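You operate a simulated robot arm through the tools that you are given. There is no shell and no other tool.

You are at the controls of a simulated robot arm. One attempt, no reset.

JOB
Fill the blue cup to its lines, rinse the red brush in it and hang it in the DRY rack.
Fine: tank water, between the two lines; spout parked over the small white dish; the low table's racks; leave the other cups and brushes.

It is judged by the outcome, as a careful person would: the job done as asked, and still so three seconds after it is handed in. It fails if anything else is knocked over, pushed out of place, dropped, spilled or broken.

ROBOT AND FRAMES
A 6-joint arm with a two-finger parallel gripper, fixed in place. Base frame: the origin is on the floor under the middle of its stand, x ahead of it, y to its left, z up; the work surface is at about z = 560. Units: mm, rad, N and s.
With the tool pointing down near the work surface it reaches from about 100 to 580 mm from the base axis. Its first joint turns from -1.152 to 1.152 rad. Payload 2.7 kg.
The TCP is the grasp point between the finger pads, 23 mm short of the fingertips. In the tool frame z runs along the fingers and y along their closing line. Largest opening 94 mm; finger width 38, thickness 10; the body of the gripper, 54 by 96 mm, starts 39 mm behind the TCP.
Orientation is that of the tool frame in the base frame, as a unit quaternion [w, x, y, z]. With the fingers straight down and closing along the base's y, the tool's x points along the base's -x, its y along +y and its z along -z.

CONTROLS
- The arm moves only by the tool send_rows. Its argument "commands" is a list of rows, each a list of 7 numbers: the turn, a rotation vector about the tool's x, y, z in rad, then the shift along the tool's x, y, z in mm, then the finger opening in mm, from 0 to 94. In form: [[rx, ry, rz, dx, dy, dz, grip], ...]. A call has 1 to 20 rows; each row is the pose to reach, as a shift and turn from the pose commanded when the call began, along the tool's axes at that moment. Each row takes 0.2 s and may step no farther than 50 mm and 0.15 rad from the row before; otherwise, or with a gripper value out of range, the whole call is refused. A pose out of reach is approached as far as the arm can. The call stops where the force on the tool passes 70 N (or 10 N more than at its start, if that is more) or the arm is blocked; 0.2 s more then pass. Each finger travels about 45 mm/s and halts on what it meets, pressing with about 45 N; the grip force reading is that of the motor and also rises with nothing between the fingers. The clock runs only during rows and for 0.2 s after the last one: add rows that repeat a pose to give the fingers time. The reply holds the time, the measured pose of the TCP, the force on the tool along the base axes, the opening and the grip force, in the units named above and with some noise, with the torque about the TCP (base axes, N m) and any sound that the robot's microphone picked up.
- Cameras (640 x 400 px; columns grow to the right, rows downward): "scene" is fixed at [83.1, -442.5, 1397.5]; the picture's right is [0.68, -0.73, 0.00], its down [-0.46, -0.43, -0.78] and it looks along [0.57, 0.53, -0.63] (base axes); focal length 373 px, centre (320, 200). "wrist" rides on the gripper at [86, 16, -74] in the tool frame; the picture's right is [-0.18, 0.98, 0.00], its down [-0.58, -0.11, -0.81] and it looks along [-0.79, -0.15, 0.59] (tool axes); focal length 243 px, centre (320, 200). There is no depth. A picture from a camera that has moved, and an enlarged one, comes with that camera's place and axes in the base frame and with its lens.
- grab_frame(camera): a new picture of that camera. No time passes.
- inspect(camera, box): a new picture of the part [left, top, right, bottom] of that camera's present view, enlarged. No time passes.
- hand_in(): hands the job in; it is judged then, once.

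Nothing tells you positions but the pictures and the camera data. Unless the task says otherwise, let go and move clear before handing in.

The tools are called after "Call:" as name(argument=value, ...) on one line, values as JSON. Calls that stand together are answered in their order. send_rows: Moves the arm, as the interface text tells. Its arguments: {"type":"object","properties":{"commands":{"type":"array"}},"required":["commands"]} The other tools are called the same way: grab_frame (camera) takes a picture; inspect (camera, box) takes an enlarged picture of a part of a camera's view; hand_in () hands the job in.

At the start:

```text
t: 0.0
tool_pos: [366.7, -11.0, 1018.4]
tcp_rot: [0.0, 0.0, 1.0, 0.001]
force: [-0.1, 0.4, 0.2]
ft_torque: [0.0, 0.0, -0.02]
opening: 94.2
gripper_force: 0.0
```

scene: 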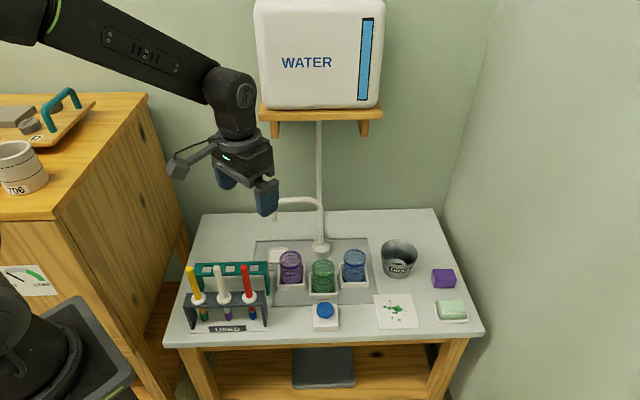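
wrist: 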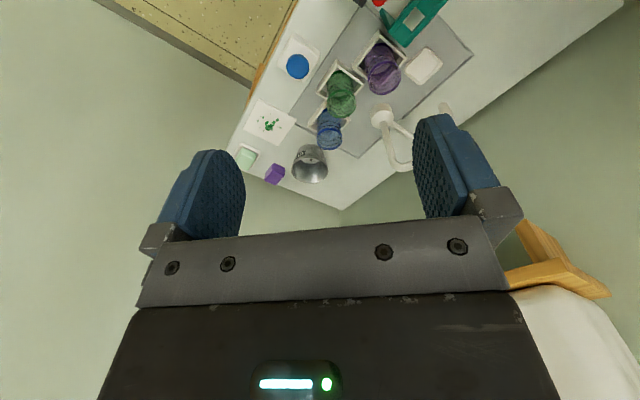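

I see a table with cups, a used rack with three brushes, a teal rack behind it, a water tank with a spout, a push button, a dish. I'll take enlarged views before moving.

Call:
inspect(camera="scene", box=[160, 230, 320, 340])

Call:
inspect(camera="scene", box=[240, 180, 400, 340])

Call:
inspect(camera="scene", box=[340, 220, 480, 340])

Call:
inspect(camera="wrist", box=[220, 0, 480, 220])

Call:
inspect(camera="scene", box=[240, 0, 400, 140])

Call:
inspect(camera="scene", box=[0, 80, 160, 330])

```text
3.64 times, centred on (240, 285) of scene
camera zoom: at [83.1, -442.5, 1397.5], right [0.68, -0.73, 0.0], down [-0.46, -0.43, -0.78], along [0.57, 0.53, -0.63], focal length 1358 px, centre (611, -109)
```

zoom: 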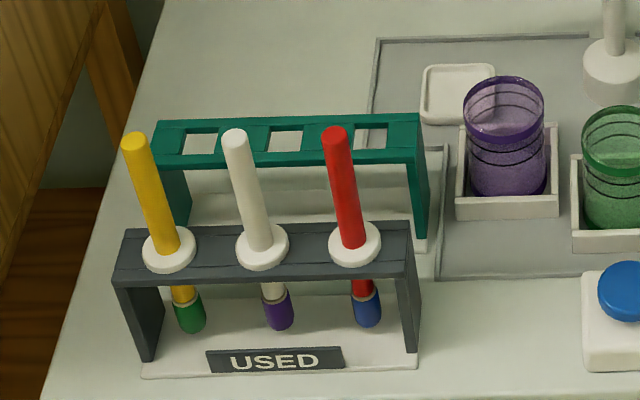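

```text
2.50 times, centred on (320, 260) of scene
camera zoom: at [83.1, -442.5, 1397.5], right [0.68, -0.73, 0.0], down [-0.46, -0.43, -0.78], along [0.57, 0.53, -0.63], focal length 934 px, centre (320, 50)
```

zoom: 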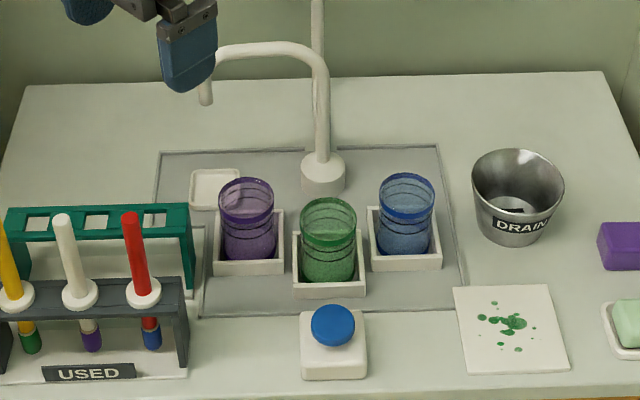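

```text
3.33 times, centred on (410, 280) of scene
camera zoom: at [83.1, -442.5, 1397.5], right [0.68, -0.73, 0.0], down [-0.46, -0.43, -0.78], along [0.57, 0.53, -0.63], focal length 1245 px, centre (20, -67)
```

zoom: 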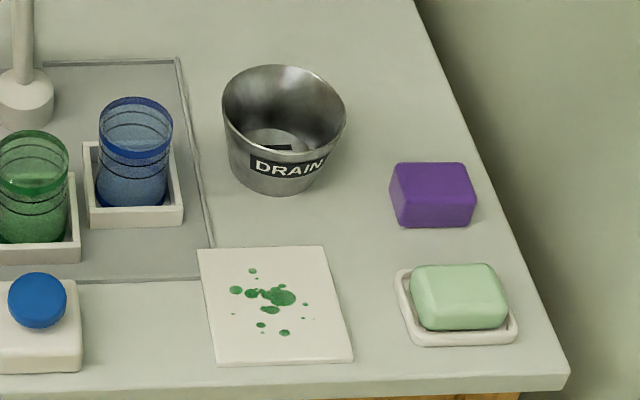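

```text
1.82 times, centred on (350, 110) of wrist
camera zoom: at [281.2, 5.6, 1092.4], right [0.18, 0.98, 0.0], down [0.58, -0.11, 0.81], along [0.79, -0.15, -0.59], focal length 441 px, centre (266, 364)
```

zoom: 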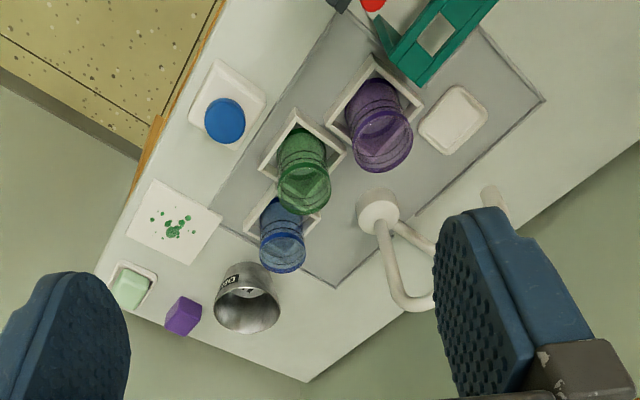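

```text
2.86 times, centred on (320, 70) of scene
camera zoom: at [83.1, -442.5, 1397.5], right [0.68, -0.73, 0.0], down [-0.46, -0.43, -0.78], along [0.57, 0.53, -0.63], focal length 1067 px, centre (320, 571)
```

zoom: 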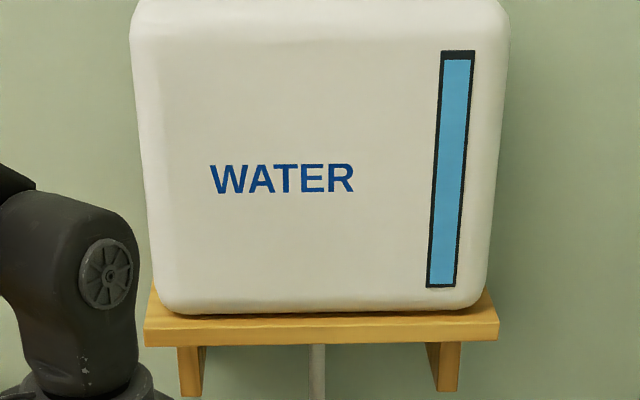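

```text
1.60 times, centred on (80, 205) of scene
camera zoom: at [83.1, -442.5, 1397.5], right [0.68, -0.73, 0.0], down [-0.46, -0.43, -0.78], along [0.57, 0.53, -0.63], focal length 598 px, centre (704, 192)
```

zoom: 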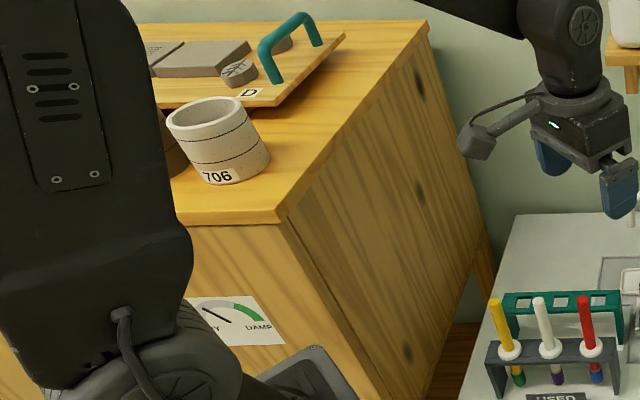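

The low table is turned about 45°. I take the blue cup to be near (646,-50), the spout post near (659,95), the parked outlet near (558,173,705) and the red brush near (362,45). I'll lower the arm a little in free space to get closer wrist pictures.

Call:
send_rows(commands=[[0, 0, 0, 10, 0, 40, 94], [0, 0, 0, 20, 0, 80, 94], [0, 0, 0, 30, 0, 120, 94], [0, 0, 0, 40, 0, 160, 94], [0, 0, 0, 50, 0, 190, 94], [0, 0, 0, 50, 0, 190, 94]])

Call:
grab_frame(camera="wrist")

Call:
grab_frame(camera="scene")

```text
t: 1.4
tool_pos: [316.7, -9.5, 826.6]
tcp_rot: [0.001, 0.0, 1.0, 0.0]
force: [0.3, 0.3, 0.5]
ft_torque: [-0.03, 0.03, 0.02]
opening: 94.0
gripper_force: 0.1
```

```text
taken
camera wrist: at [231.3, 6.4, 901.9], right [0.18, 0.98, 0.0], down [0.58, -0.11, 0.81], along [0.79, -0.15, -0.59], focal length 243 px, centre (320, 200)
```

wrist: 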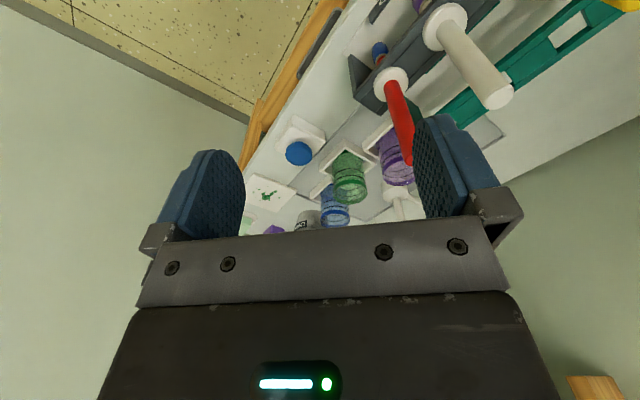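

```text
taken
```

scene: 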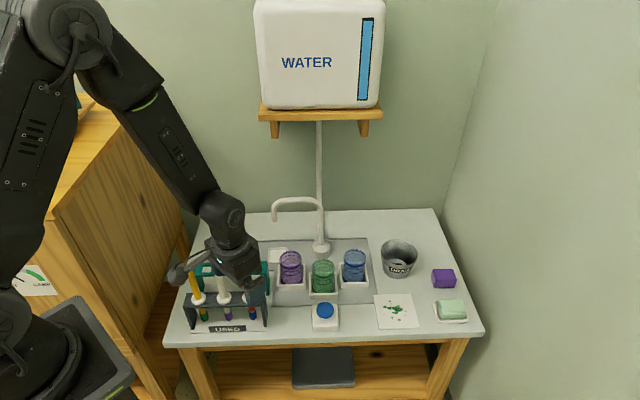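

The view to the spout and blue cup is now clear from the scene camera. I'll zoom in on the cup, its lines and the spout.

Call:
inspect(camera="scene", box=[334, 236, 384, 291])

Call:
inspect(camera="scene", box=[260, 185, 340, 265])

Call:
inspect(camera="wrist", box=[250, 120, 420, 235])

Call:
inspect(camera="scene", box=[265, 240, 345, 295])

```text
7.27 times, centred on (359, 264) of scene
camera zoom: at [83.1, -442.5, 1397.5], right [0.68, -0.73, 0.0], down [-0.46, -0.43, -0.78], along [0.57, 0.53, -0.63], focal length 2716 px, centre (36, -262)
```

zoom: 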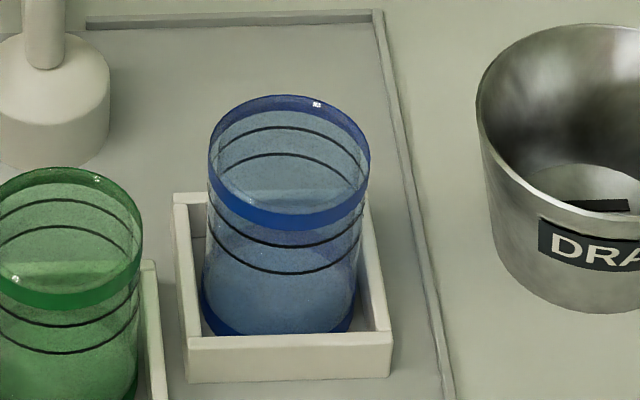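

```text
5.00 times, centred on (300, 225) of scene
camera zoom: at [83.1, -442.5, 1397.5], right [0.68, -0.73, 0.0], down [-0.46, -0.43, -0.78], along [0.57, 0.53, -0.63], focal length 1867 px, centre (420, 75)
```

zoom: 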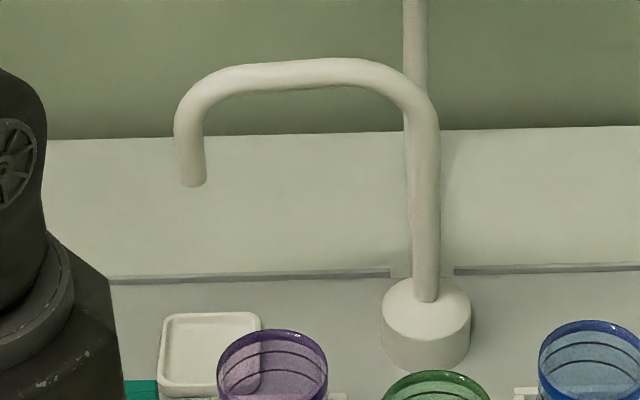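

```text
3.48 times, centred on (335, 178) of wrist
camera zoom: at [231.3, 6.4, 901.9], right [0.18, 0.98, 0.0], down [0.58, -0.11, 0.81], along [0.79, -0.15, -0.59], focal length 844 px, centre (268, 278)
```

zoom: 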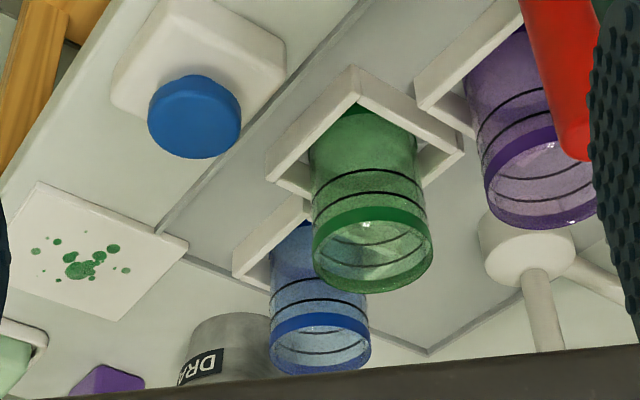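

```text
7.27 times, centred on (305, 268) of scene
camera zoom: at [83.1, -442.5, 1397.5], right [0.68, -0.73, 0.0], down [-0.46, -0.43, -0.78], along [0.57, 0.53, -0.63], focal length 2716 px, centre (429, -291)
```

zoom: 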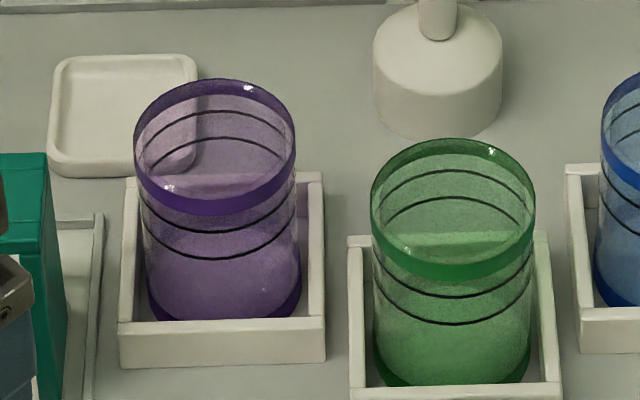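

The cups look empty, with two black lines below the rim. The spout pipe's arm is at about z=770 and its outlet about z=693, around 128 mm from the post (648,78); the dish, purple, green and blue cups sit 45° apart around it. I'll check the arm's reach toward the blue cup in free air first.

Call:
send_rows(commands=[[0, 0, 0, 0, 0, -40, 94], [0, 0, 0, -10, 0, -80, 60], [0, 0, 0, -50, -10, -80, 20], [0, 0, 0, -90, -20, -80, 0], [0, 0, 0, -130, -30, -80, 0], [0, 0, 0, -170, -40, -80, 0], [0, 0, 0, -210, -40, -80, 0], [0, 0, 0, -250, -40, -80, 0], [0, 0, 0, -290, -40, -80, 0], [0, 0, 0, -330, -40, -80, 0], [0, 0, 0, -330, -40, -80, 0]])

Call:
grab_frame(camera="scene")

Call:
grab_frame(camera="wrist")

```text
t: 3.8
tool_pos: [640.7, -49.9, 908.5]
tcp_rot: [0.0, -0.001, 1.0, 0.001]
force: [0.9, -0.7, 0.6]
ft_torque: [0.02, -0.02, 0.0]
opening: 0.0
gripper_force: 42.3
out of reach, approached as far as the arm can: row 10, 11
```

```text
taken
```

scene: 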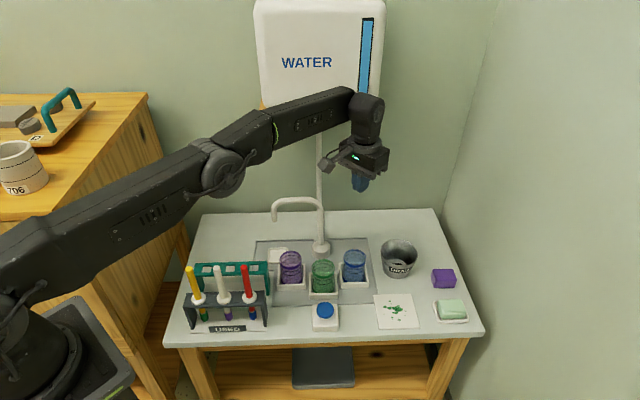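

```text
taken
camera wrist: at [554.8, -34.3, 983.1], right [0.18, 0.98, 0.0], down [0.58, -0.11, 0.81], along [0.79, -0.15, -0.59], focal length 243 px, centre (320, 200)
```

wrist: 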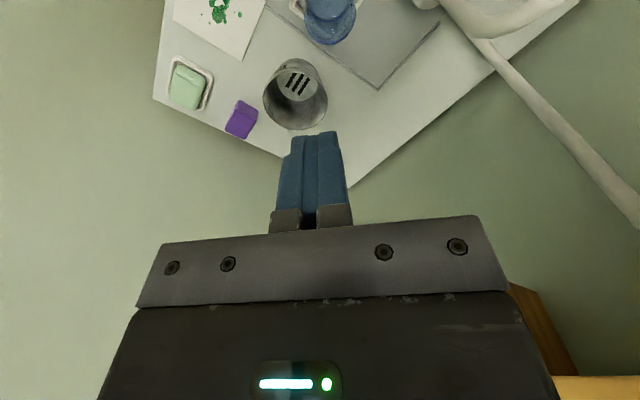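

With the tool straight down the arm reaches r≈641 at z≈908, so tilting forward will cover the rest. Next I'll pull back to a viewpoint for measuring the spout arm with the wrist camera.

Call:
send_rows(commands=[[0, 0, 0, 33, 25, 0, 0], [0, 0, 0, 66, 50, 0, 0], [0, 0, 0, 99, 75, 0, 20], [0, 0, 0, 132, 100, 0, 40], [0, 0, 0, 165, 125, 0, 60], [0, 0, 0, 197, 150, 0, 60], [0, 0, 0, 197, 150, 0, 60]])

Call:
grab_frame(camera="wrist")

Call:
grab_frame(camera="scene")

```text
t: 5.4
tool_pos: [443.4, 100.3, 908.5]
tcp_rot: [0.001, 0.0, 1.0, 0.001]
force: [0.1, 0.1, -0.1]
ft_torque: [0.0, -0.01, 0.0]
opening: 59.9
gripper_force: 0.0
```

```text
taken
camera wrist: at [357.5, 116.1, 982.7], right [0.18, 0.98, 0.0], down [0.58, -0.11, 0.81], along [0.79, -0.15, -0.59], focal length 243 px, centre (320, 200)
```

wrist: 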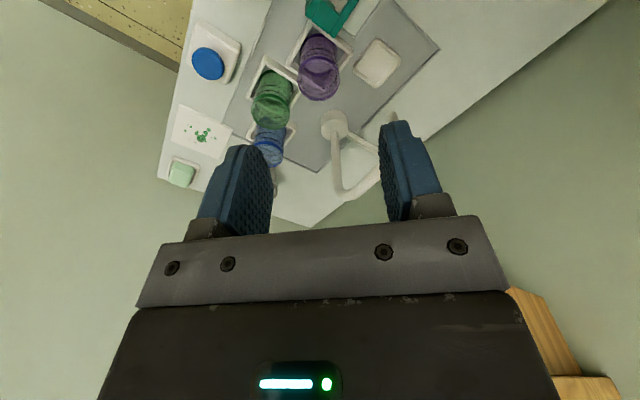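

```text
taken
```

scene: 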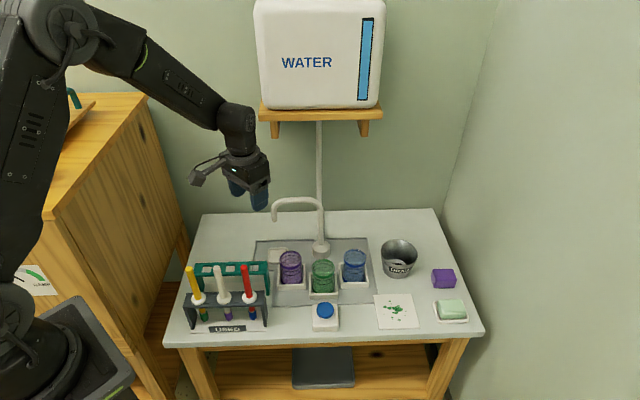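

I'll zoom in on the spout from here to fix its coordinates.

Call:
inspect(camera="wrist", box=[300, 60, 460, 210])

Call:
inspect(camera="scene", box=[260, 185, 340, 265])

```text
2.67 times, centred on (380, 135) of wrist
camera zoom: at [357.5, 116.1, 982.7], right [0.18, 0.98, 0.0], down [0.58, -0.11, 0.81], along [0.79, -0.15, -0.59], focal length 647 px, centre (160, 373)
```

zoom: 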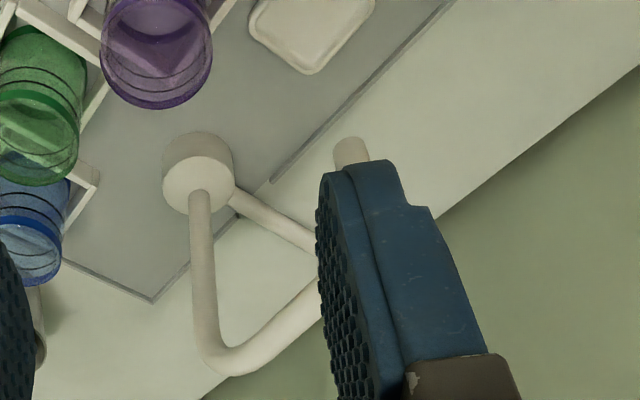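

```text
5.00 times, centred on (300, 225) of scene
camera zoom: at [83.1, -442.5, 1397.5], right [0.68, -0.73, 0.0], down [-0.46, -0.43, -0.78], along [0.57, 0.53, -0.63], focal length 1867 px, centre (420, 75)
```

zoom: 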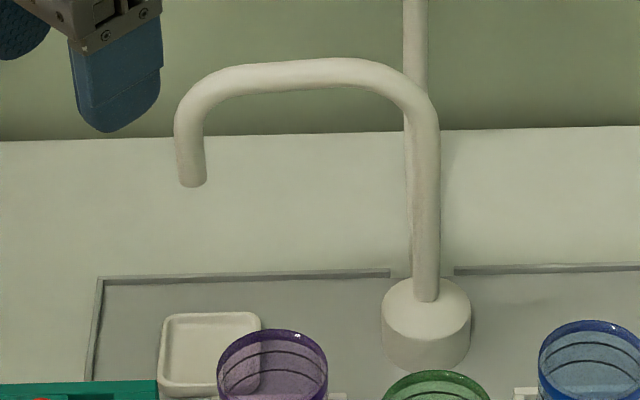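

I place the post at about (659,88), the spout radius at 130 mm, the pipe arm at z≈757 and the blue cup centre at (652,-42). My plan is to tilt the tool 20° forward, straddle the horizontal pipe with open fingers, and sweep it round to the blue cup.

Call:
send_rows(commands=[[0, -0.12, 0, 0, 0, 0, 94], [0, -0.24, 0, 0, 0, 0, 94], [0, -0.35, 0, 0, 0, 0, 94], [0, -0.35, 0, 0, 0, 0, 94]])

Call:
send_rows(commands=[[0, 0, 0, -25, 12, 28, 94], [0, 0, 0, -50, 24, 56, 94], [0, 0, 0, -75, 36, 84, 94], [0, 0, 0, -95, 46, 106, 94], [0, 0, 0, -112.7, 54.7, 124.7, 94], [0, 0, 0, -112.7, 54.7, 124.7, 94]])

Call:
grab_frame(camera="scene")

Call:
grab_frame(camera="wrist")

```text
t: 6.4
tool_pos: [444.2, 99.9, 908.1]
tcp_rot: [0.176, 0.0, 0.984, 0.0]
force: [0.6, 0.4, -0.6]
ft_torque: [0.02, 0.02, 0.03]
opening: 93.8
gripper_force: 0.0
```

```text
t: 7.8
tool_pos: [594.0, 154.2, 829.7]
tcp_rot: [0.175, 0.0, 0.985, 0.001]
force: [0.6, 0.1, 0.4]
ft_torque: [0.0, -0.03, 0.0]
opening: 93.8
gripper_force: 0.0
```

```text
taken
```

scene: 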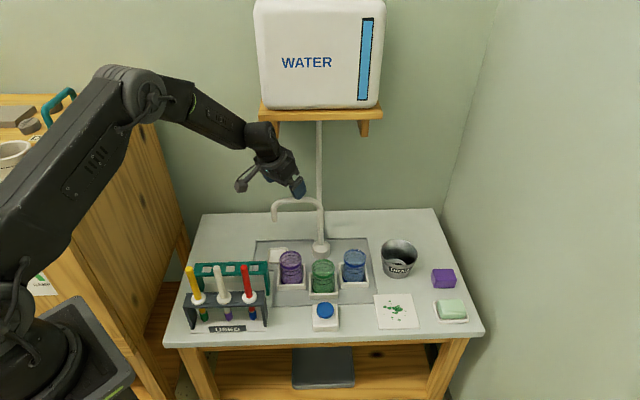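

```text
taken
camera wrist: at [486.9, 170.9, 870.7], right [0.17, 0.98, 0.06], down [0.27, -0.11, 0.96], along [0.95, -0.15, -0.28], focal length 243 px, centre (320, 200)
```

wrist: 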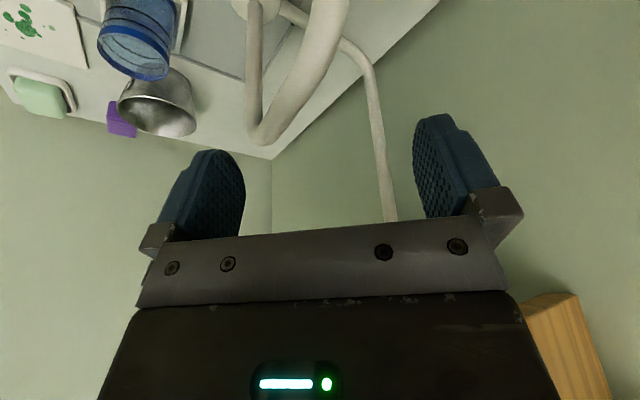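

The pipe runs diagonally under the gripper, between the fingers as planned. I'm lowering to straddle it.

Call:
send_rows(commands=[[0, 0, 0, 6.7, 0, 18.3, 94], [0, 0, 0, 13.4, 0, 36.6, 94], [0, 0, 0, 20, 0, 55, 94], [0, 0, 0, 26.7, 0, 73.3, 94], [0, 0, 0, 26.7, 0, 73.3, 94]])

Call:
inspect(camera="scene", box=[240, 150, 360, 260])

Call:
grab_frame(camera="wrist")

```text
t: 9.0
tool_pos: [592.9, 154.1, 753.0]
tcp_rot: [0.174, 0.0, 0.985, 0.0]
force: [-1.1, 0.3, -0.2]
ft_torque: [-0.01, -0.02, 0.01]
opening: 94.0
gripper_force: 0.1
```

```text
3.64 times, centred on (300, 205) of scene
camera zoom: at [83.1, -442.5, 1397.5], right [0.68, -0.73, 0.0], down [-0.46, -0.43, -0.78], along [0.57, 0.53, -0.63], focal length 1358 px, centre (393, 182)
```

zoom: 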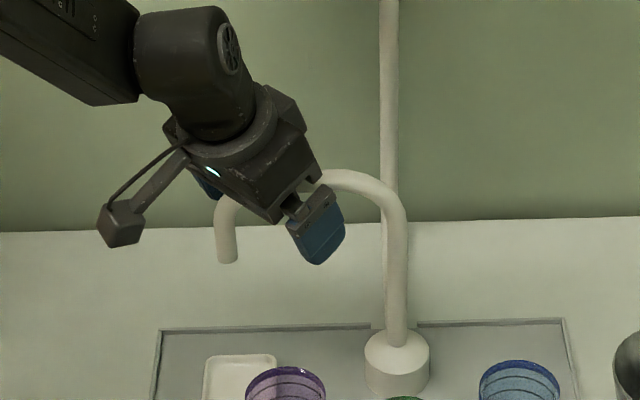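

```text
taken
camera wrist: at [486.8, 170.9, 792.5], right [0.17, 0.98, 0.06], down [0.27, -0.11, 0.96], along [0.95, -0.15, -0.28], focal length 243 px, centre (320, 200)
```

wrist: 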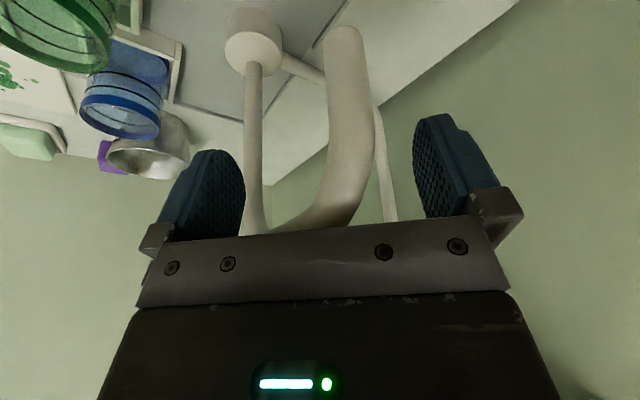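

The pipe is caged between the fingers. I'll spin the tool 45° so the pads line up with the pipe, then narrow the opening.

Call:
send_rows(commands=[[0, 0, 0.131, 0, 0, 0, 94], [0, 0, 0.262, 0, 0, 0, 94], [0, 0, 0.393, 0, 0, 0, 94], [0, 0, 0.524, 0, 0, 0, 94], [0, 0, 0.654, 0, 0, 0, 94], [0, 0, 0.785, 0, 0, 0, 80], [0, 0, 0.785, 0, 0, 0, 60], [0, 0, 0.785, 0, 0, 0, 44], [0, 0, 0.785, 0, 0, 0, 40], [0, 0, 0.785, 0, 0, 0, 40]])

Call:
inspect(camera="scene", box=[240, 150, 360, 260])

Call:
grab_frame(camera="wrist")

```text
t: 11.2
tool_pos: [593.4, 154.7, 751.7]
tcp_rot: [0.16, 0.377, 0.91, 0.066]
force: [-0.5, -0.6, -0.5]
ft_torque: [0.0, 0.01, -0.01]
opening: 40.2
gripper_force: 0.0
```

```text
3.64 times, centred on (300, 205) of scene
camera zoom: at [83.1, -442.5, 1397.5], right [0.68, -0.73, 0.0], down [-0.46, -0.43, -0.78], along [0.57, 0.53, -0.63], focal length 1358 px, centre (393, 182)
```

zoom: 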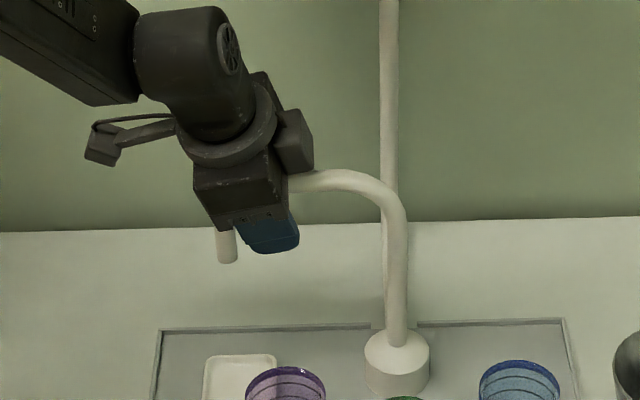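

```text
taken
camera wrist: at [521.1, 227.3, 805.1], right [0.77, 0.56, 0.28], down [0.04, -0.49, 0.87], along [0.63, -0.66, -0.4], focal length 243 px, centre (320, 200)
```

wrist: 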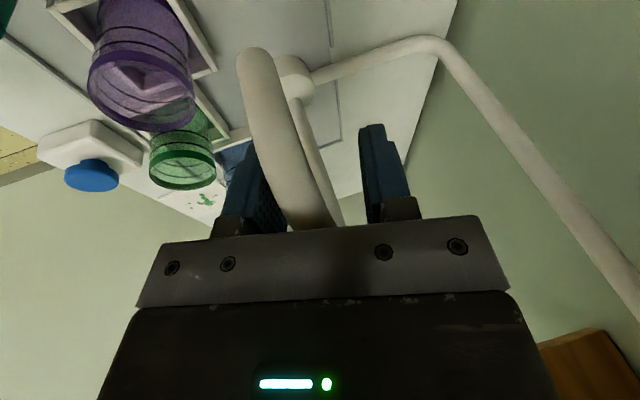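

The pads now sit either side of the pipe. I'm sweeping the first 45° anticlockwise, toward the purple position.

Call:
send_rows(commands=[[0, 0, -0.131, -2.6, -11.7, -2.4, 40], [0, 0, -0.262, -5.2, -23.3, -4.7, 40], [0, 0, -0.393, -9.3, -34.4, -6.5, 40], [0, 0, -0.524, -14.8, -45.1, -7.8, 40], [0, 0, -0.654, -21.6, -54.9, -8.6, 40], [0, 0, -0.785, -29.5, -64.0, -8.9, 40], [0, 0, -0.785, -29.5, -64.0, -8.9, 40]])

Call:
inspect(camera="scene", box=[240, 150, 380, 290])

Call:
grab_frame(camera="wrist")

```text
t: 12.8
tool_pos: [565.9, 87.7, 752.1]
tcp_rot: [0.174, -0.001, 0.985, 0.0]
force: [-0.7, -0.7, 0.9]
ft_torque: [0.03, 0.03, 0.02]
opening: 40.1
gripper_force: 0.0
```

```text
2.86 times, centred on (310, 220) of scene
camera zoom: at [83.1, -442.5, 1397.5], right [0.68, -0.73, 0.0], down [-0.46, -0.43, -0.78], along [0.57, 0.53, -0.63], focal length 1067 px, centre (349, 143)
```

zoom: 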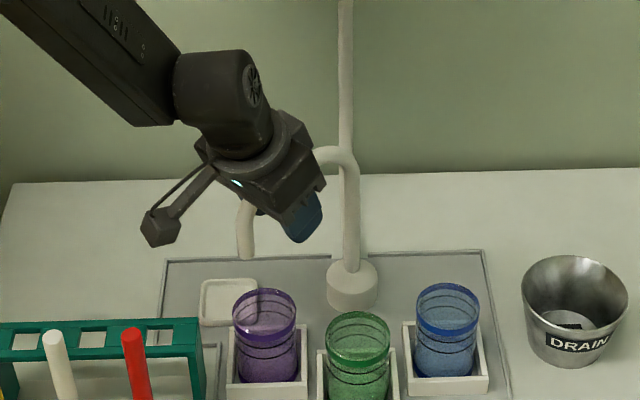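

```text
taken
camera wrist: at [460.5, 104.0, 792.4], right [0.17, 0.98, 0.06], down [0.27, -0.11, 0.96], along [0.95, -0.15, -0.28], focal length 243 px, centre (320, 200)
```

wrist: 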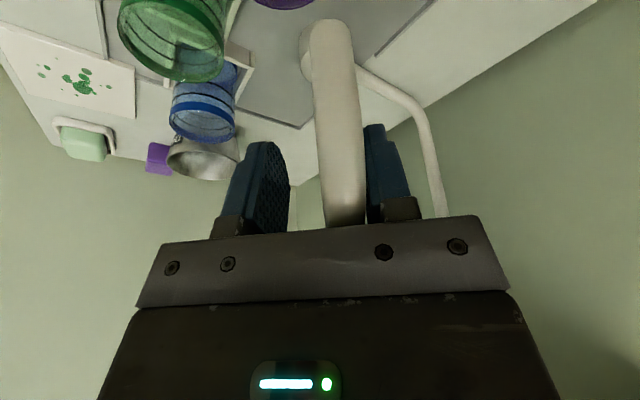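

The spout follows smoothly with low force. I'll carry on past the green cup.

Call:
send_rows(commands=[[0, 0, -0.131, -0.8, -12, 0.3, 40], [0, 0, -0.262, -2.9, -23.8, 1.1, 40], [0, 0, -0.393, -6.6, -35.2, 2.4, 40], [0, 0, -0.524, -11.6, -46, 4.2, 40], [0, 0, -0.654, -17.8, -56, 6.5, 40], [0, 0, -0.785, -25.3, -65.1, 9.2, 40], [0, 0, -0.916, -33.8, -73, 12.3, 40], [0, 0, -1.047, -43.2, -79.7, 15.8, 40], [0, 0, -1.047, -43.2, -79.7, 15.8, 40]])

Call:
inspect(camera="scene", box=[240, 150, 380, 290])

Call:
grab_frame(camera="wrist")

```text
t: 14.8
tool_pos: [613.2, 8.0, 751.0]
tcp_rot: [0.151, -0.493, 0.853, -0.087]
force: [0.3, 0.3, 0.2]
ft_torque: [0.01, -0.03, -0.02]
opening: 40.0
gripper_force: 0.0
```

```text
2.86 times, centred on (310, 220) of scene
camera zoom: at [83.1, -442.5, 1397.5], right [0.68, -0.73, 0.0], down [-0.46, -0.43, -0.78], along [0.57, 0.53, -0.63], focal length 1067 px, centre (349, 143)
```

zoom: 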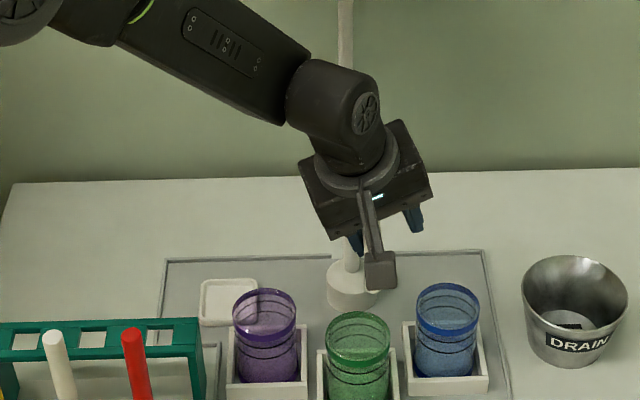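

```text
taken
camera wrist: at [534.2, -58.6, 802.5], right [-0.71, 0.65, -0.26], down [0.08, 0.45, 0.89], along [0.7, 0.61, -0.37], focal length 243 px, centre (320, 200)
```

wrist: 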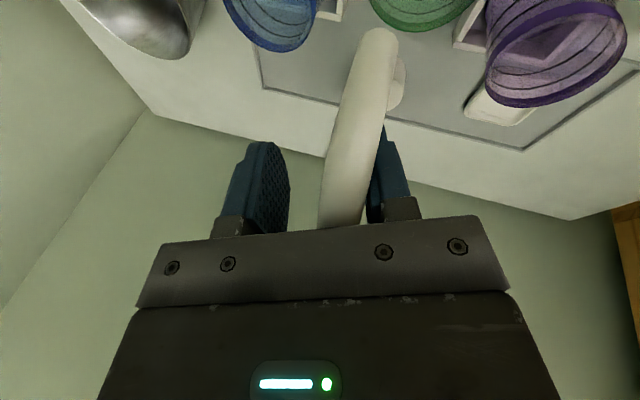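

The pipe is still riding against the trailing pad. I'm doing the last part toward the blue cup now.

Call:
send_rows(commands=[[0, 0, -0.131, -0.5, -11.4, 3.7, 40], [0, 0, -0.262, -2.5, -22.7, 7.6, 40], [0, 0, -0.393, -6.0, -33.4, 11.7, 40], [0, 0, -0.524, -11, -43.6, 15.8, 40], [0, 0, -0.524, -11, -43.6, 15.8, 40]])

Call:
inspect(camera="scene", box=[260, 170, 400, 290])

Call:
grab_frame(camera="wrist")

```text
t: 16.0
tool_pos: [660.5, -2.8, 751.5]
tcp_rot: [-0.123, 0.697, -0.695, 0.124]
force: [-1.1, 0.2, 0.3]
ft_torque: [-0.01, 0.01, 0.01]
opening: 40.2
gripper_force: 0.0
```

```text
3.33 times, centred on (330, 230) of scene
camera zoom: at [83.1, -442.5, 1397.5], right [0.68, -0.73, 0.0], down [-0.46, -0.43, -0.78], along [0.57, 0.53, -0.63], focal length 1245 px, centre (287, 100)
```

zoom: 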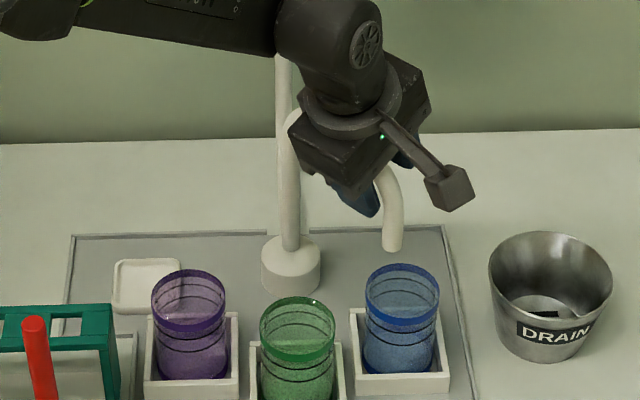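

```text
taken
camera wrist: at [619.2, -90.1, 815.7], right [-0.92, 0.18, -0.34], down [-0.18, 0.58, 0.8], along [0.34, 0.79, -0.5], focal length 243 px, centre (320, 200)
```

wrist: 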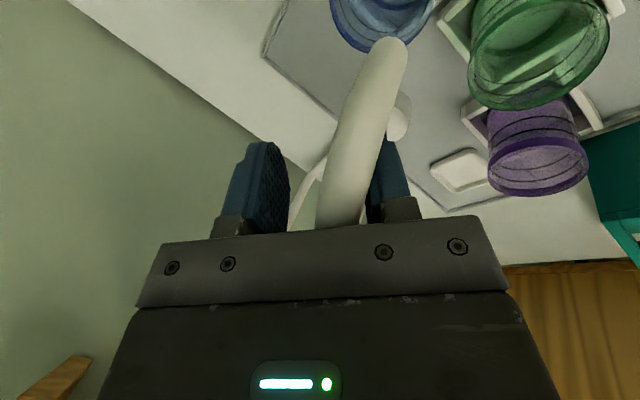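

The outlet is near (638,-38), about 14 mm short of the blue cup's centre. A small further nudge should centre it.

Call:
send_rows(commands=[[0, 0, -0.07, -0.4, -6, 2.2, 40], [0, 0, -0.14, -1, -12.5, 4.5, 40], [0, 0, -0.14, -1, -12.5, 4.5, 40]])

Call:
inspect(camera="scene", box=[260, 170, 400, 290])

Call:
grab_frame(camera="wrist")

```text
t: 16.8
tool_pos: [671.8, -2.7, 751.4]
tcp_rot: [-0.115, 0.743, -0.646, 0.132]
force: [-0.3, 0.4, -0.2]
ft_torque: [0.01, -0.01, 0.02]
opening: 40.2
gripper_force: 0.5
```

```text
3.33 times, centred on (330, 230) of scene
camera zoom: at [83.1, -442.5, 1397.5], right [0.68, -0.73, 0.0], down [-0.46, -0.43, -0.78], along [0.57, 0.53, -0.63], focal length 1245 px, centre (287, 100)
```

zoom: 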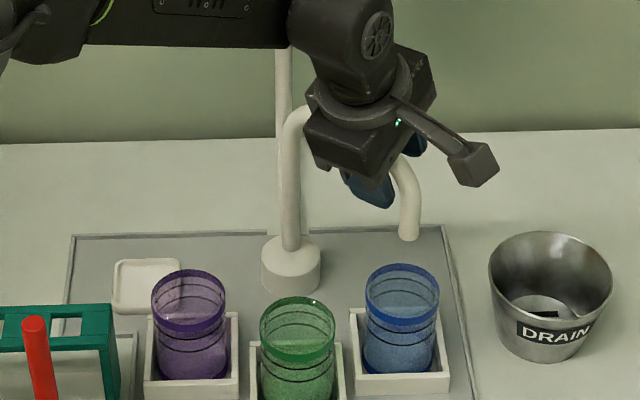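

```text
taken
camera wrist: at [643.9, -90.6, 820.2], right [-0.94, 0.04, -0.34], down [-0.25, 0.59, 0.77], along [0.24, 0.81, -0.54], focal length 243 px, centre (320, 200)
```

wrist: 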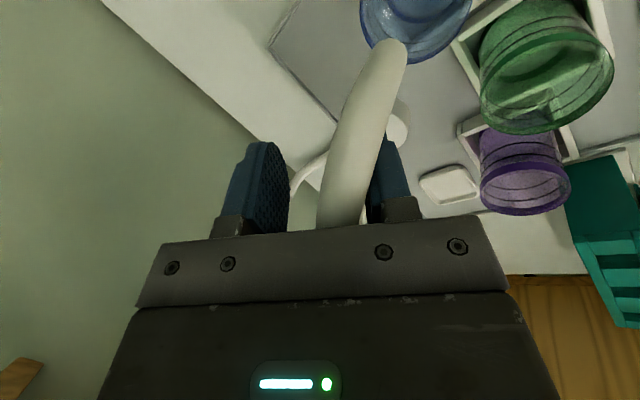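

The outlet is now over the blue cup, at about (654,-40) against a cup centre of (652,-42). I'll open the fingers and lift straight up.

Call:
send_rows(commands=[[0, 0, 0, 0, 0, 0, 60], [0, 0, 0, 0, 0, 0, 80], [0, 0, 0, 0, 0, 0, 80], [0, 0, 0, 1.2, -8.5, -23.5, 80], [0, 0, 0, 2.4, -17, -47, 80], [0, 0, 0, 3.6, -25.5, -70.5, 80], [0, 0, 0, 4.8, -34, -94, 80], [0, 0, 0, 4.8, -34, -94, 80]])

Call:
inspect(camera="scene", box=[260, 170, 400, 290])

Call:
grab_frame(camera="wrist")

```text
t: 18.6
tool_pos: [672.6, -3.3, 853.8]
tcp_rot: [-0.115, 0.743, -0.646, 0.131]
force: [-0.6, 0.9, 0.1]
ft_torque: [0.0, -0.05, -0.05]
opening: 80.1
gripper_force: 0.0
```

```text
3.33 times, centred on (330, 230) of scene
camera zoom: at [83.1, -442.5, 1397.5], right [0.68, -0.73, 0.0], down [-0.46, -0.43, -0.78], along [0.57, 0.53, -0.63], focal length 1245 px, centre (287, 100)
```

zoom: 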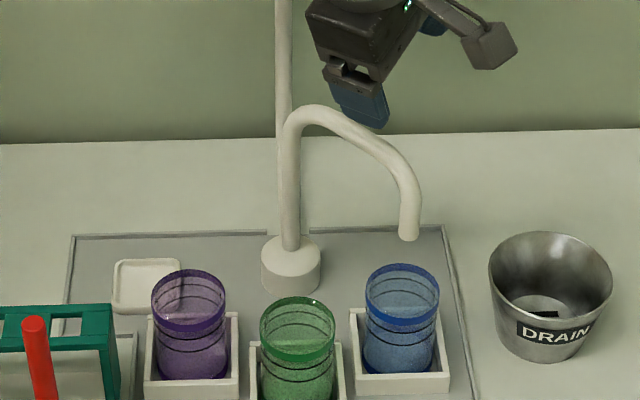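

```text
taken
camera wrist: at [644.2, -91.0, 921.2], right [-0.94, 0.04, -0.34], down [-0.25, 0.59, 0.77], along [0.24, 0.81, -0.54], focal length 243 px, centre (320, 200)
```

wrist: 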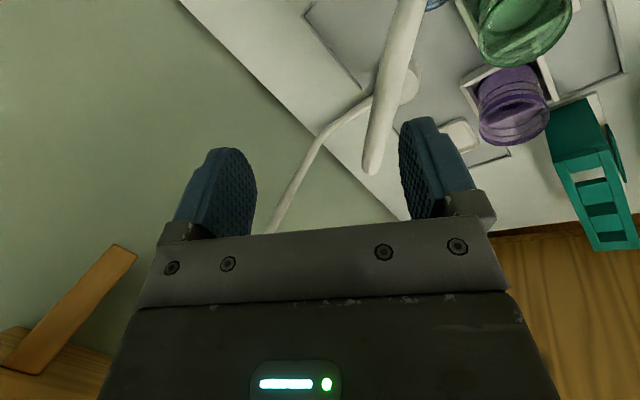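

The spout stayed put over the blue cup. I'll unwind the wrist and pull back toward the button.

Call:
send_rows(commands=[[0, 0, 0.14, 3.1, 13.9, -4.9, 80], [0, 0, 0.28, 6.2, 27.7, -9.7, 80], [0, 0, 0.42, 9.3, 41.6, -14.6, 60], [0, 0, 0.56, 12.4, 55.5, -19.4, 40], [0, 0, 0.7, 15.5, 69.3, -24.3, 20], [0, 0, 0.84, 18.6, 83.2, -29.2, 0], [0, 0, 0.98, 21.7, 97.1, -34, 0], [0, 0, 1.12, 24.8, 110.9, -38.9, 0], [0, 0, 1.26, 27.9, 124.8, -43.7, 0], [0, 0, 1.4, 31, 138.7, -48.6, 0], [0, 0, 1.54, 34.1, 152.5, -53.4, 0], [0, 0, 1.68, 37.2, 166.4, -58.3, 0], [0, 0, 1.711, 37.2, 166.4, -58.3, 0]])

Call:
send_rows(commands=[[0, 0.12, 0, 0, 0, 0, 0], [0, 0.24, 0, 0, 0, 0, 0], [0, 0.35, 0, 0, 0, 0, 0], [0, 0.35, 0, 0, 0, 0, 0]])

Call:
grab_frame(camera="wrist")

Call:
grab_frame(camera="scene")

```text
t: 21.4
tool_pos: [501.8, -62.4, 852.7]
tcp_rot: [0.174, 0.001, 0.985, 0.001]
force: [-0.6, -0.6, -0.2]
ft_torque: [-0.01, -0.02, 0.05]
opening: 0.0
gripper_force: 42.4
```

```text
t: 22.4
tool_pos: [501.9, -63.5, 850.8]
tcp_rot: [-0.001, 0.0, 1.0, 0.001]
force: [0.4, 1.3, -0.1]
ft_torque: [0.0, 0.0, 0.0]
opening: 0.1
gripper_force: 42.6
```

```text
taken
camera wrist: at [416.5, -46.4, 926.3], right [0.18, 0.98, 0.0], down [0.58, -0.11, 0.81], along [0.79, -0.15, -0.59], focal length 243 px, centre (320, 200)
```

wrist: 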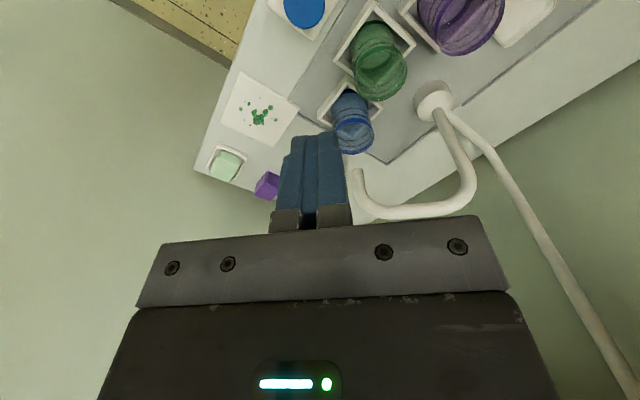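

```text
taken
```

scene: 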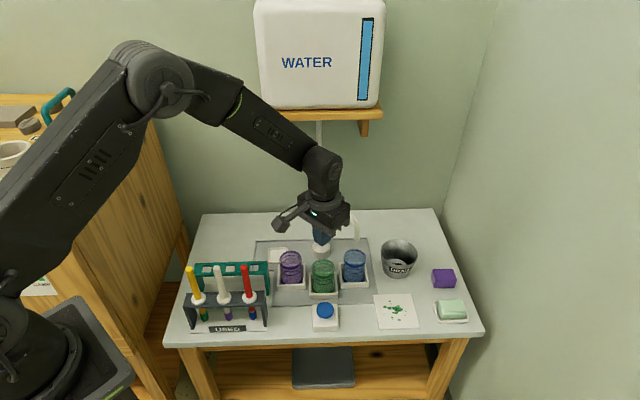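

I'll check the outlet's alignment from this second viewpoint, and measure the button.

Call:
inspect(camera="wrist", box=[280, 60, 480, 220])

Call:
inspect(camera="wrist", box=[230, 0, 390, 100])

Call:
inspect(camera="scene", box=[295, 285, 355, 340])

Call:
inspect(camera="scene", box=[330, 210, 390, 290])

```text
2.50 times, centred on (380, 140) of wrist
camera zoom: at [416.5, -46.4, 926.3], right [0.18, 0.98, 0.0], down [0.58, -0.11, 0.81], along [0.79, -0.15, -0.59], focal length 606 px, centre (170, 350)
```

zoom: 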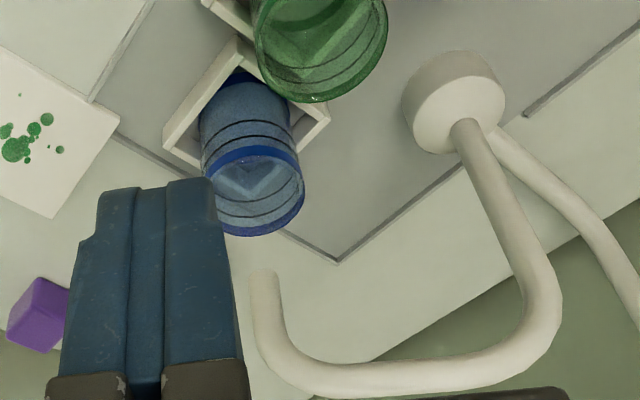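

```text
4.00 times, centred on (310, 50) of wrist
camera zoom: at [416.5, -46.4, 926.3], right [0.18, 0.98, 0.0], down [0.58, -0.11, 0.81], along [0.79, -0.15, -0.59], focal length 970 px, centre (360, 800)
```

zoom: 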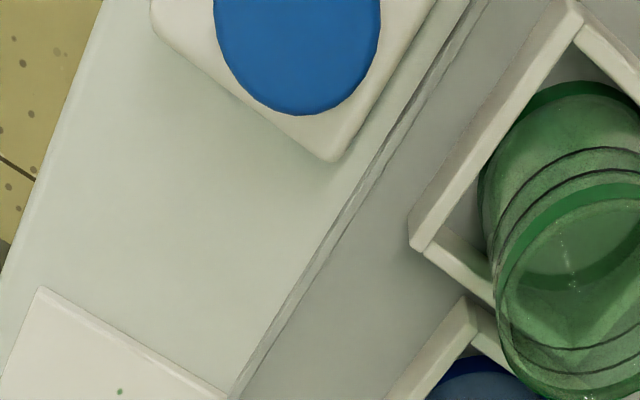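

```text
7.27 times, centred on (325, 312) of scene
camera zoom: at [83.1, -442.5, 1397.5], right [0.68, -0.73, 0.0], down [-0.46, -0.43, -0.78], along [0.57, 0.53, -0.63], focal length 2716 px, centre (284, -618)
```

zoom: 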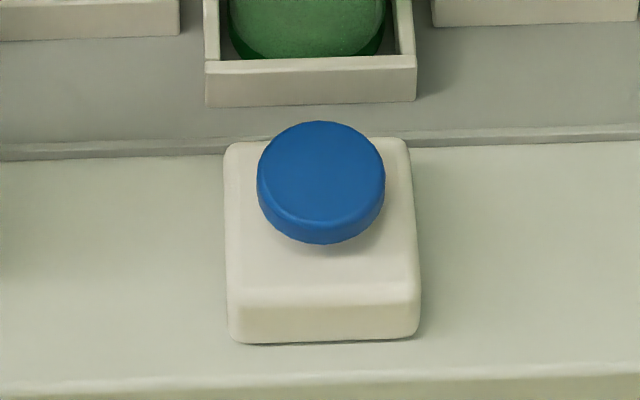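

```text
5.00 times, centred on (360, 250) of scene
camera zoom: at [83.1, -442.5, 1397.5], right [0.68, -0.73, 0.0], down [-0.46, -0.43, -0.78], along [0.57, 0.53, -0.63], focal length 1867 px, centre (120, -50)
```

zoom: 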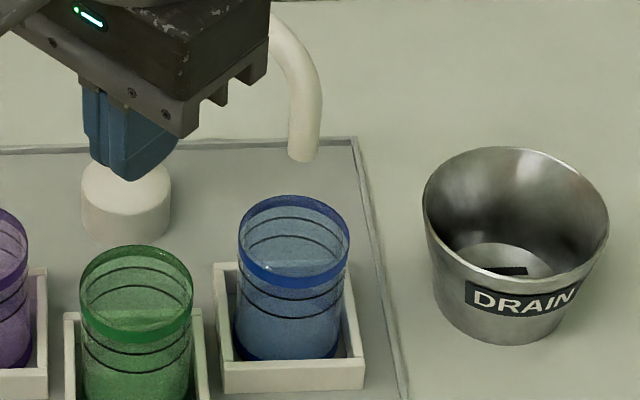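

From two views the outlet (655,-41) is centred over the blue cup (653,-41). The button cap is near (493.5,-77), top around z≈605, so I'll descend above it with closed fingers and stop short to check that the cup stays visible.

Call:
send_rows(commands=[[0, 0, 0, 4, -7, 35, 0], [0, 0, 0, 8.4, -13.5, 70, 0], [0, 0, 0, 8.4, -13.5, 105, 0], [0, 0, 0, 8.4, -13.5, 140, 0], [0, 0, 0, 8.4, -13.5, 170, 0], [0, 0, 0, 8.4, -13.5, 195, 0], [0, 0, 0, 8.4, -13.5, 195, 0]])

Call:
grab_frame(camera="scene")

Call:
inspect(camera="scene", box=[290, 240, 380, 340])

Call:
grab_frame(camera="wrist")

```text
t: 24.0
tool_pos: [494.5, -76.8, 656.9]
tcp_rot: [0.001, 0.0, 1.0, 0.001]
force: [0.2, 0.2, -0.1]
ft_torque: [-0.02, -0.03, 0.02]
opening: 0.2
gripper_force: 42.8
```

```text
taken
```

scene: 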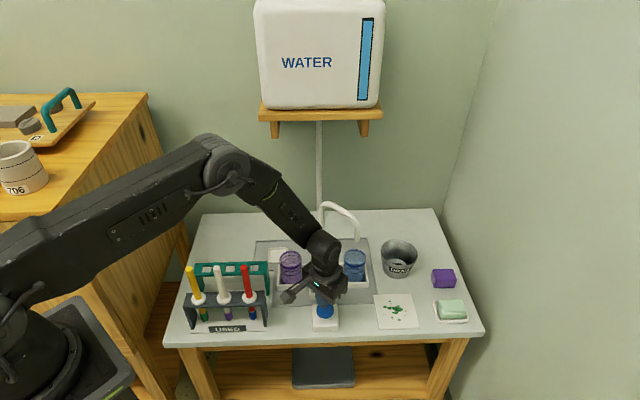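

```text
4.00 times, centred on (335, 290) of scene
camera zoom: at [83.1, -442.5, 1397.5], right [0.68, -0.73, 0.0], down [-0.46, -0.43, -0.78], along [0.57, 0.53, -0.63], focal length 1494 px, centre (260, -160)
```

zoom: 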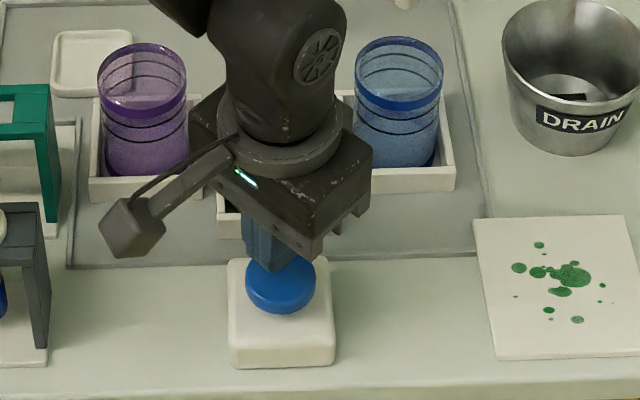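

```text
taken
camera wrist: at [408.1, -59.9, 731.3], right [0.18, 0.98, 0.0], down [0.58, -0.11, 0.81], along [0.79, -0.15, -0.59], focal length 243 px, centre (320, 200)
```

wrist: 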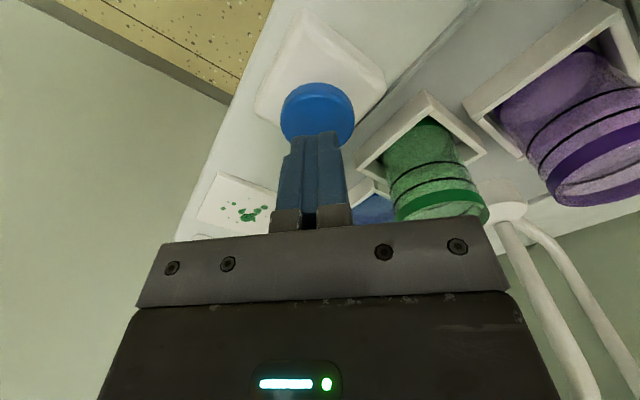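

The blue cup remains visible beside the gripper and the fingertips are just above the cap. I'm easing down in small steps until contact.

Call:
send_rows(commands=[[0, 0, 0, 4, 0, 10, 0], [0, 0, 0, 4, 0, 20, 0], [0, 0, 0, 4, 0, 23, 0]])

Call:
inspect(camera="scene", box=[290, 210, 410, 340])

```text
t: 24.8
tool_pos: [489.3, -75.7, 633.4]
tcp_rot: [0.0, 0.0, 1.0, 0.002]
force: [-1.2, 0.6, 1.0]
ft_torque: [0.01, 0.01, 0.0]
opening: 0.1
gripper_force: 42.3
```

```text
3.08 times, centred on (350, 275) of scene
camera zoom: at [83.0, -442.5, 1397.5], right [0.68, -0.73, 0.0], down [-0.46, -0.43, -0.78], along [0.57, 0.53, -0.63], focal length 1149 px, centre (228, -31)
```

zoom: 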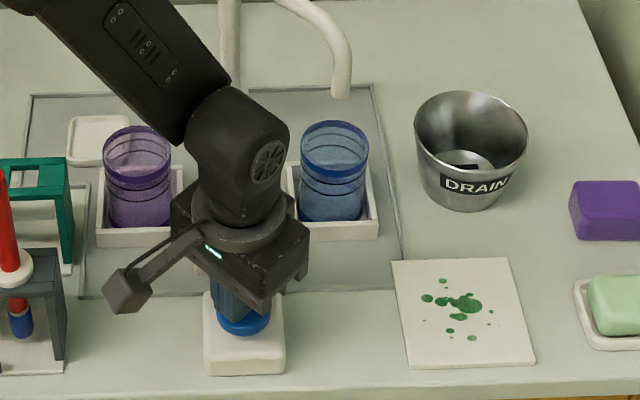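

No contact yet. I'll continue in 2 mm steps.

Call:
send_rows(commands=[[0, 0, 0, 0, 0, 2, 0], [0, 0, 0, 0, 0, 4, 0]])

Call:
inspect(camera="scene", box=[290, 210, 410, 340])

```text
t: 25.4
tool_pos: [491.3, -75.4, 628.9]
tcp_rot: [0.001, 0.0, 1.0, 0.001]
force: [-0.1, -2.4, 3.3]
ft_torque: [-0.01, -0.04, 0.0]
opening: 0.1
gripper_force: 42.3
heard: click
```

```text
3.08 times, centred on (350, 275) of scene
camera zoom: at [83.0, -442.5, 1397.5], right [0.68, -0.73, 0.0], down [-0.46, -0.43, -0.78], along [0.57, 0.53, -0.63], focal length 1149 px, centre (228, -31)
```

zoom: 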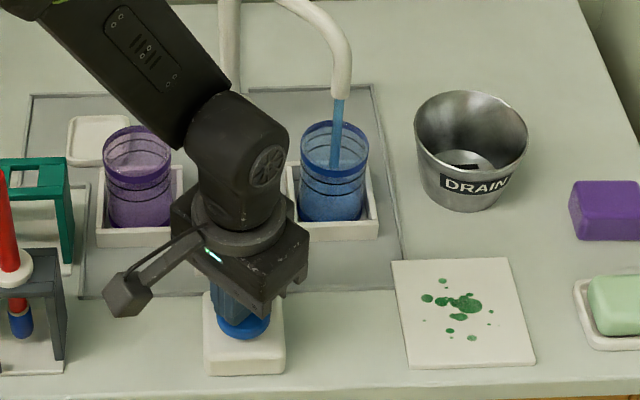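

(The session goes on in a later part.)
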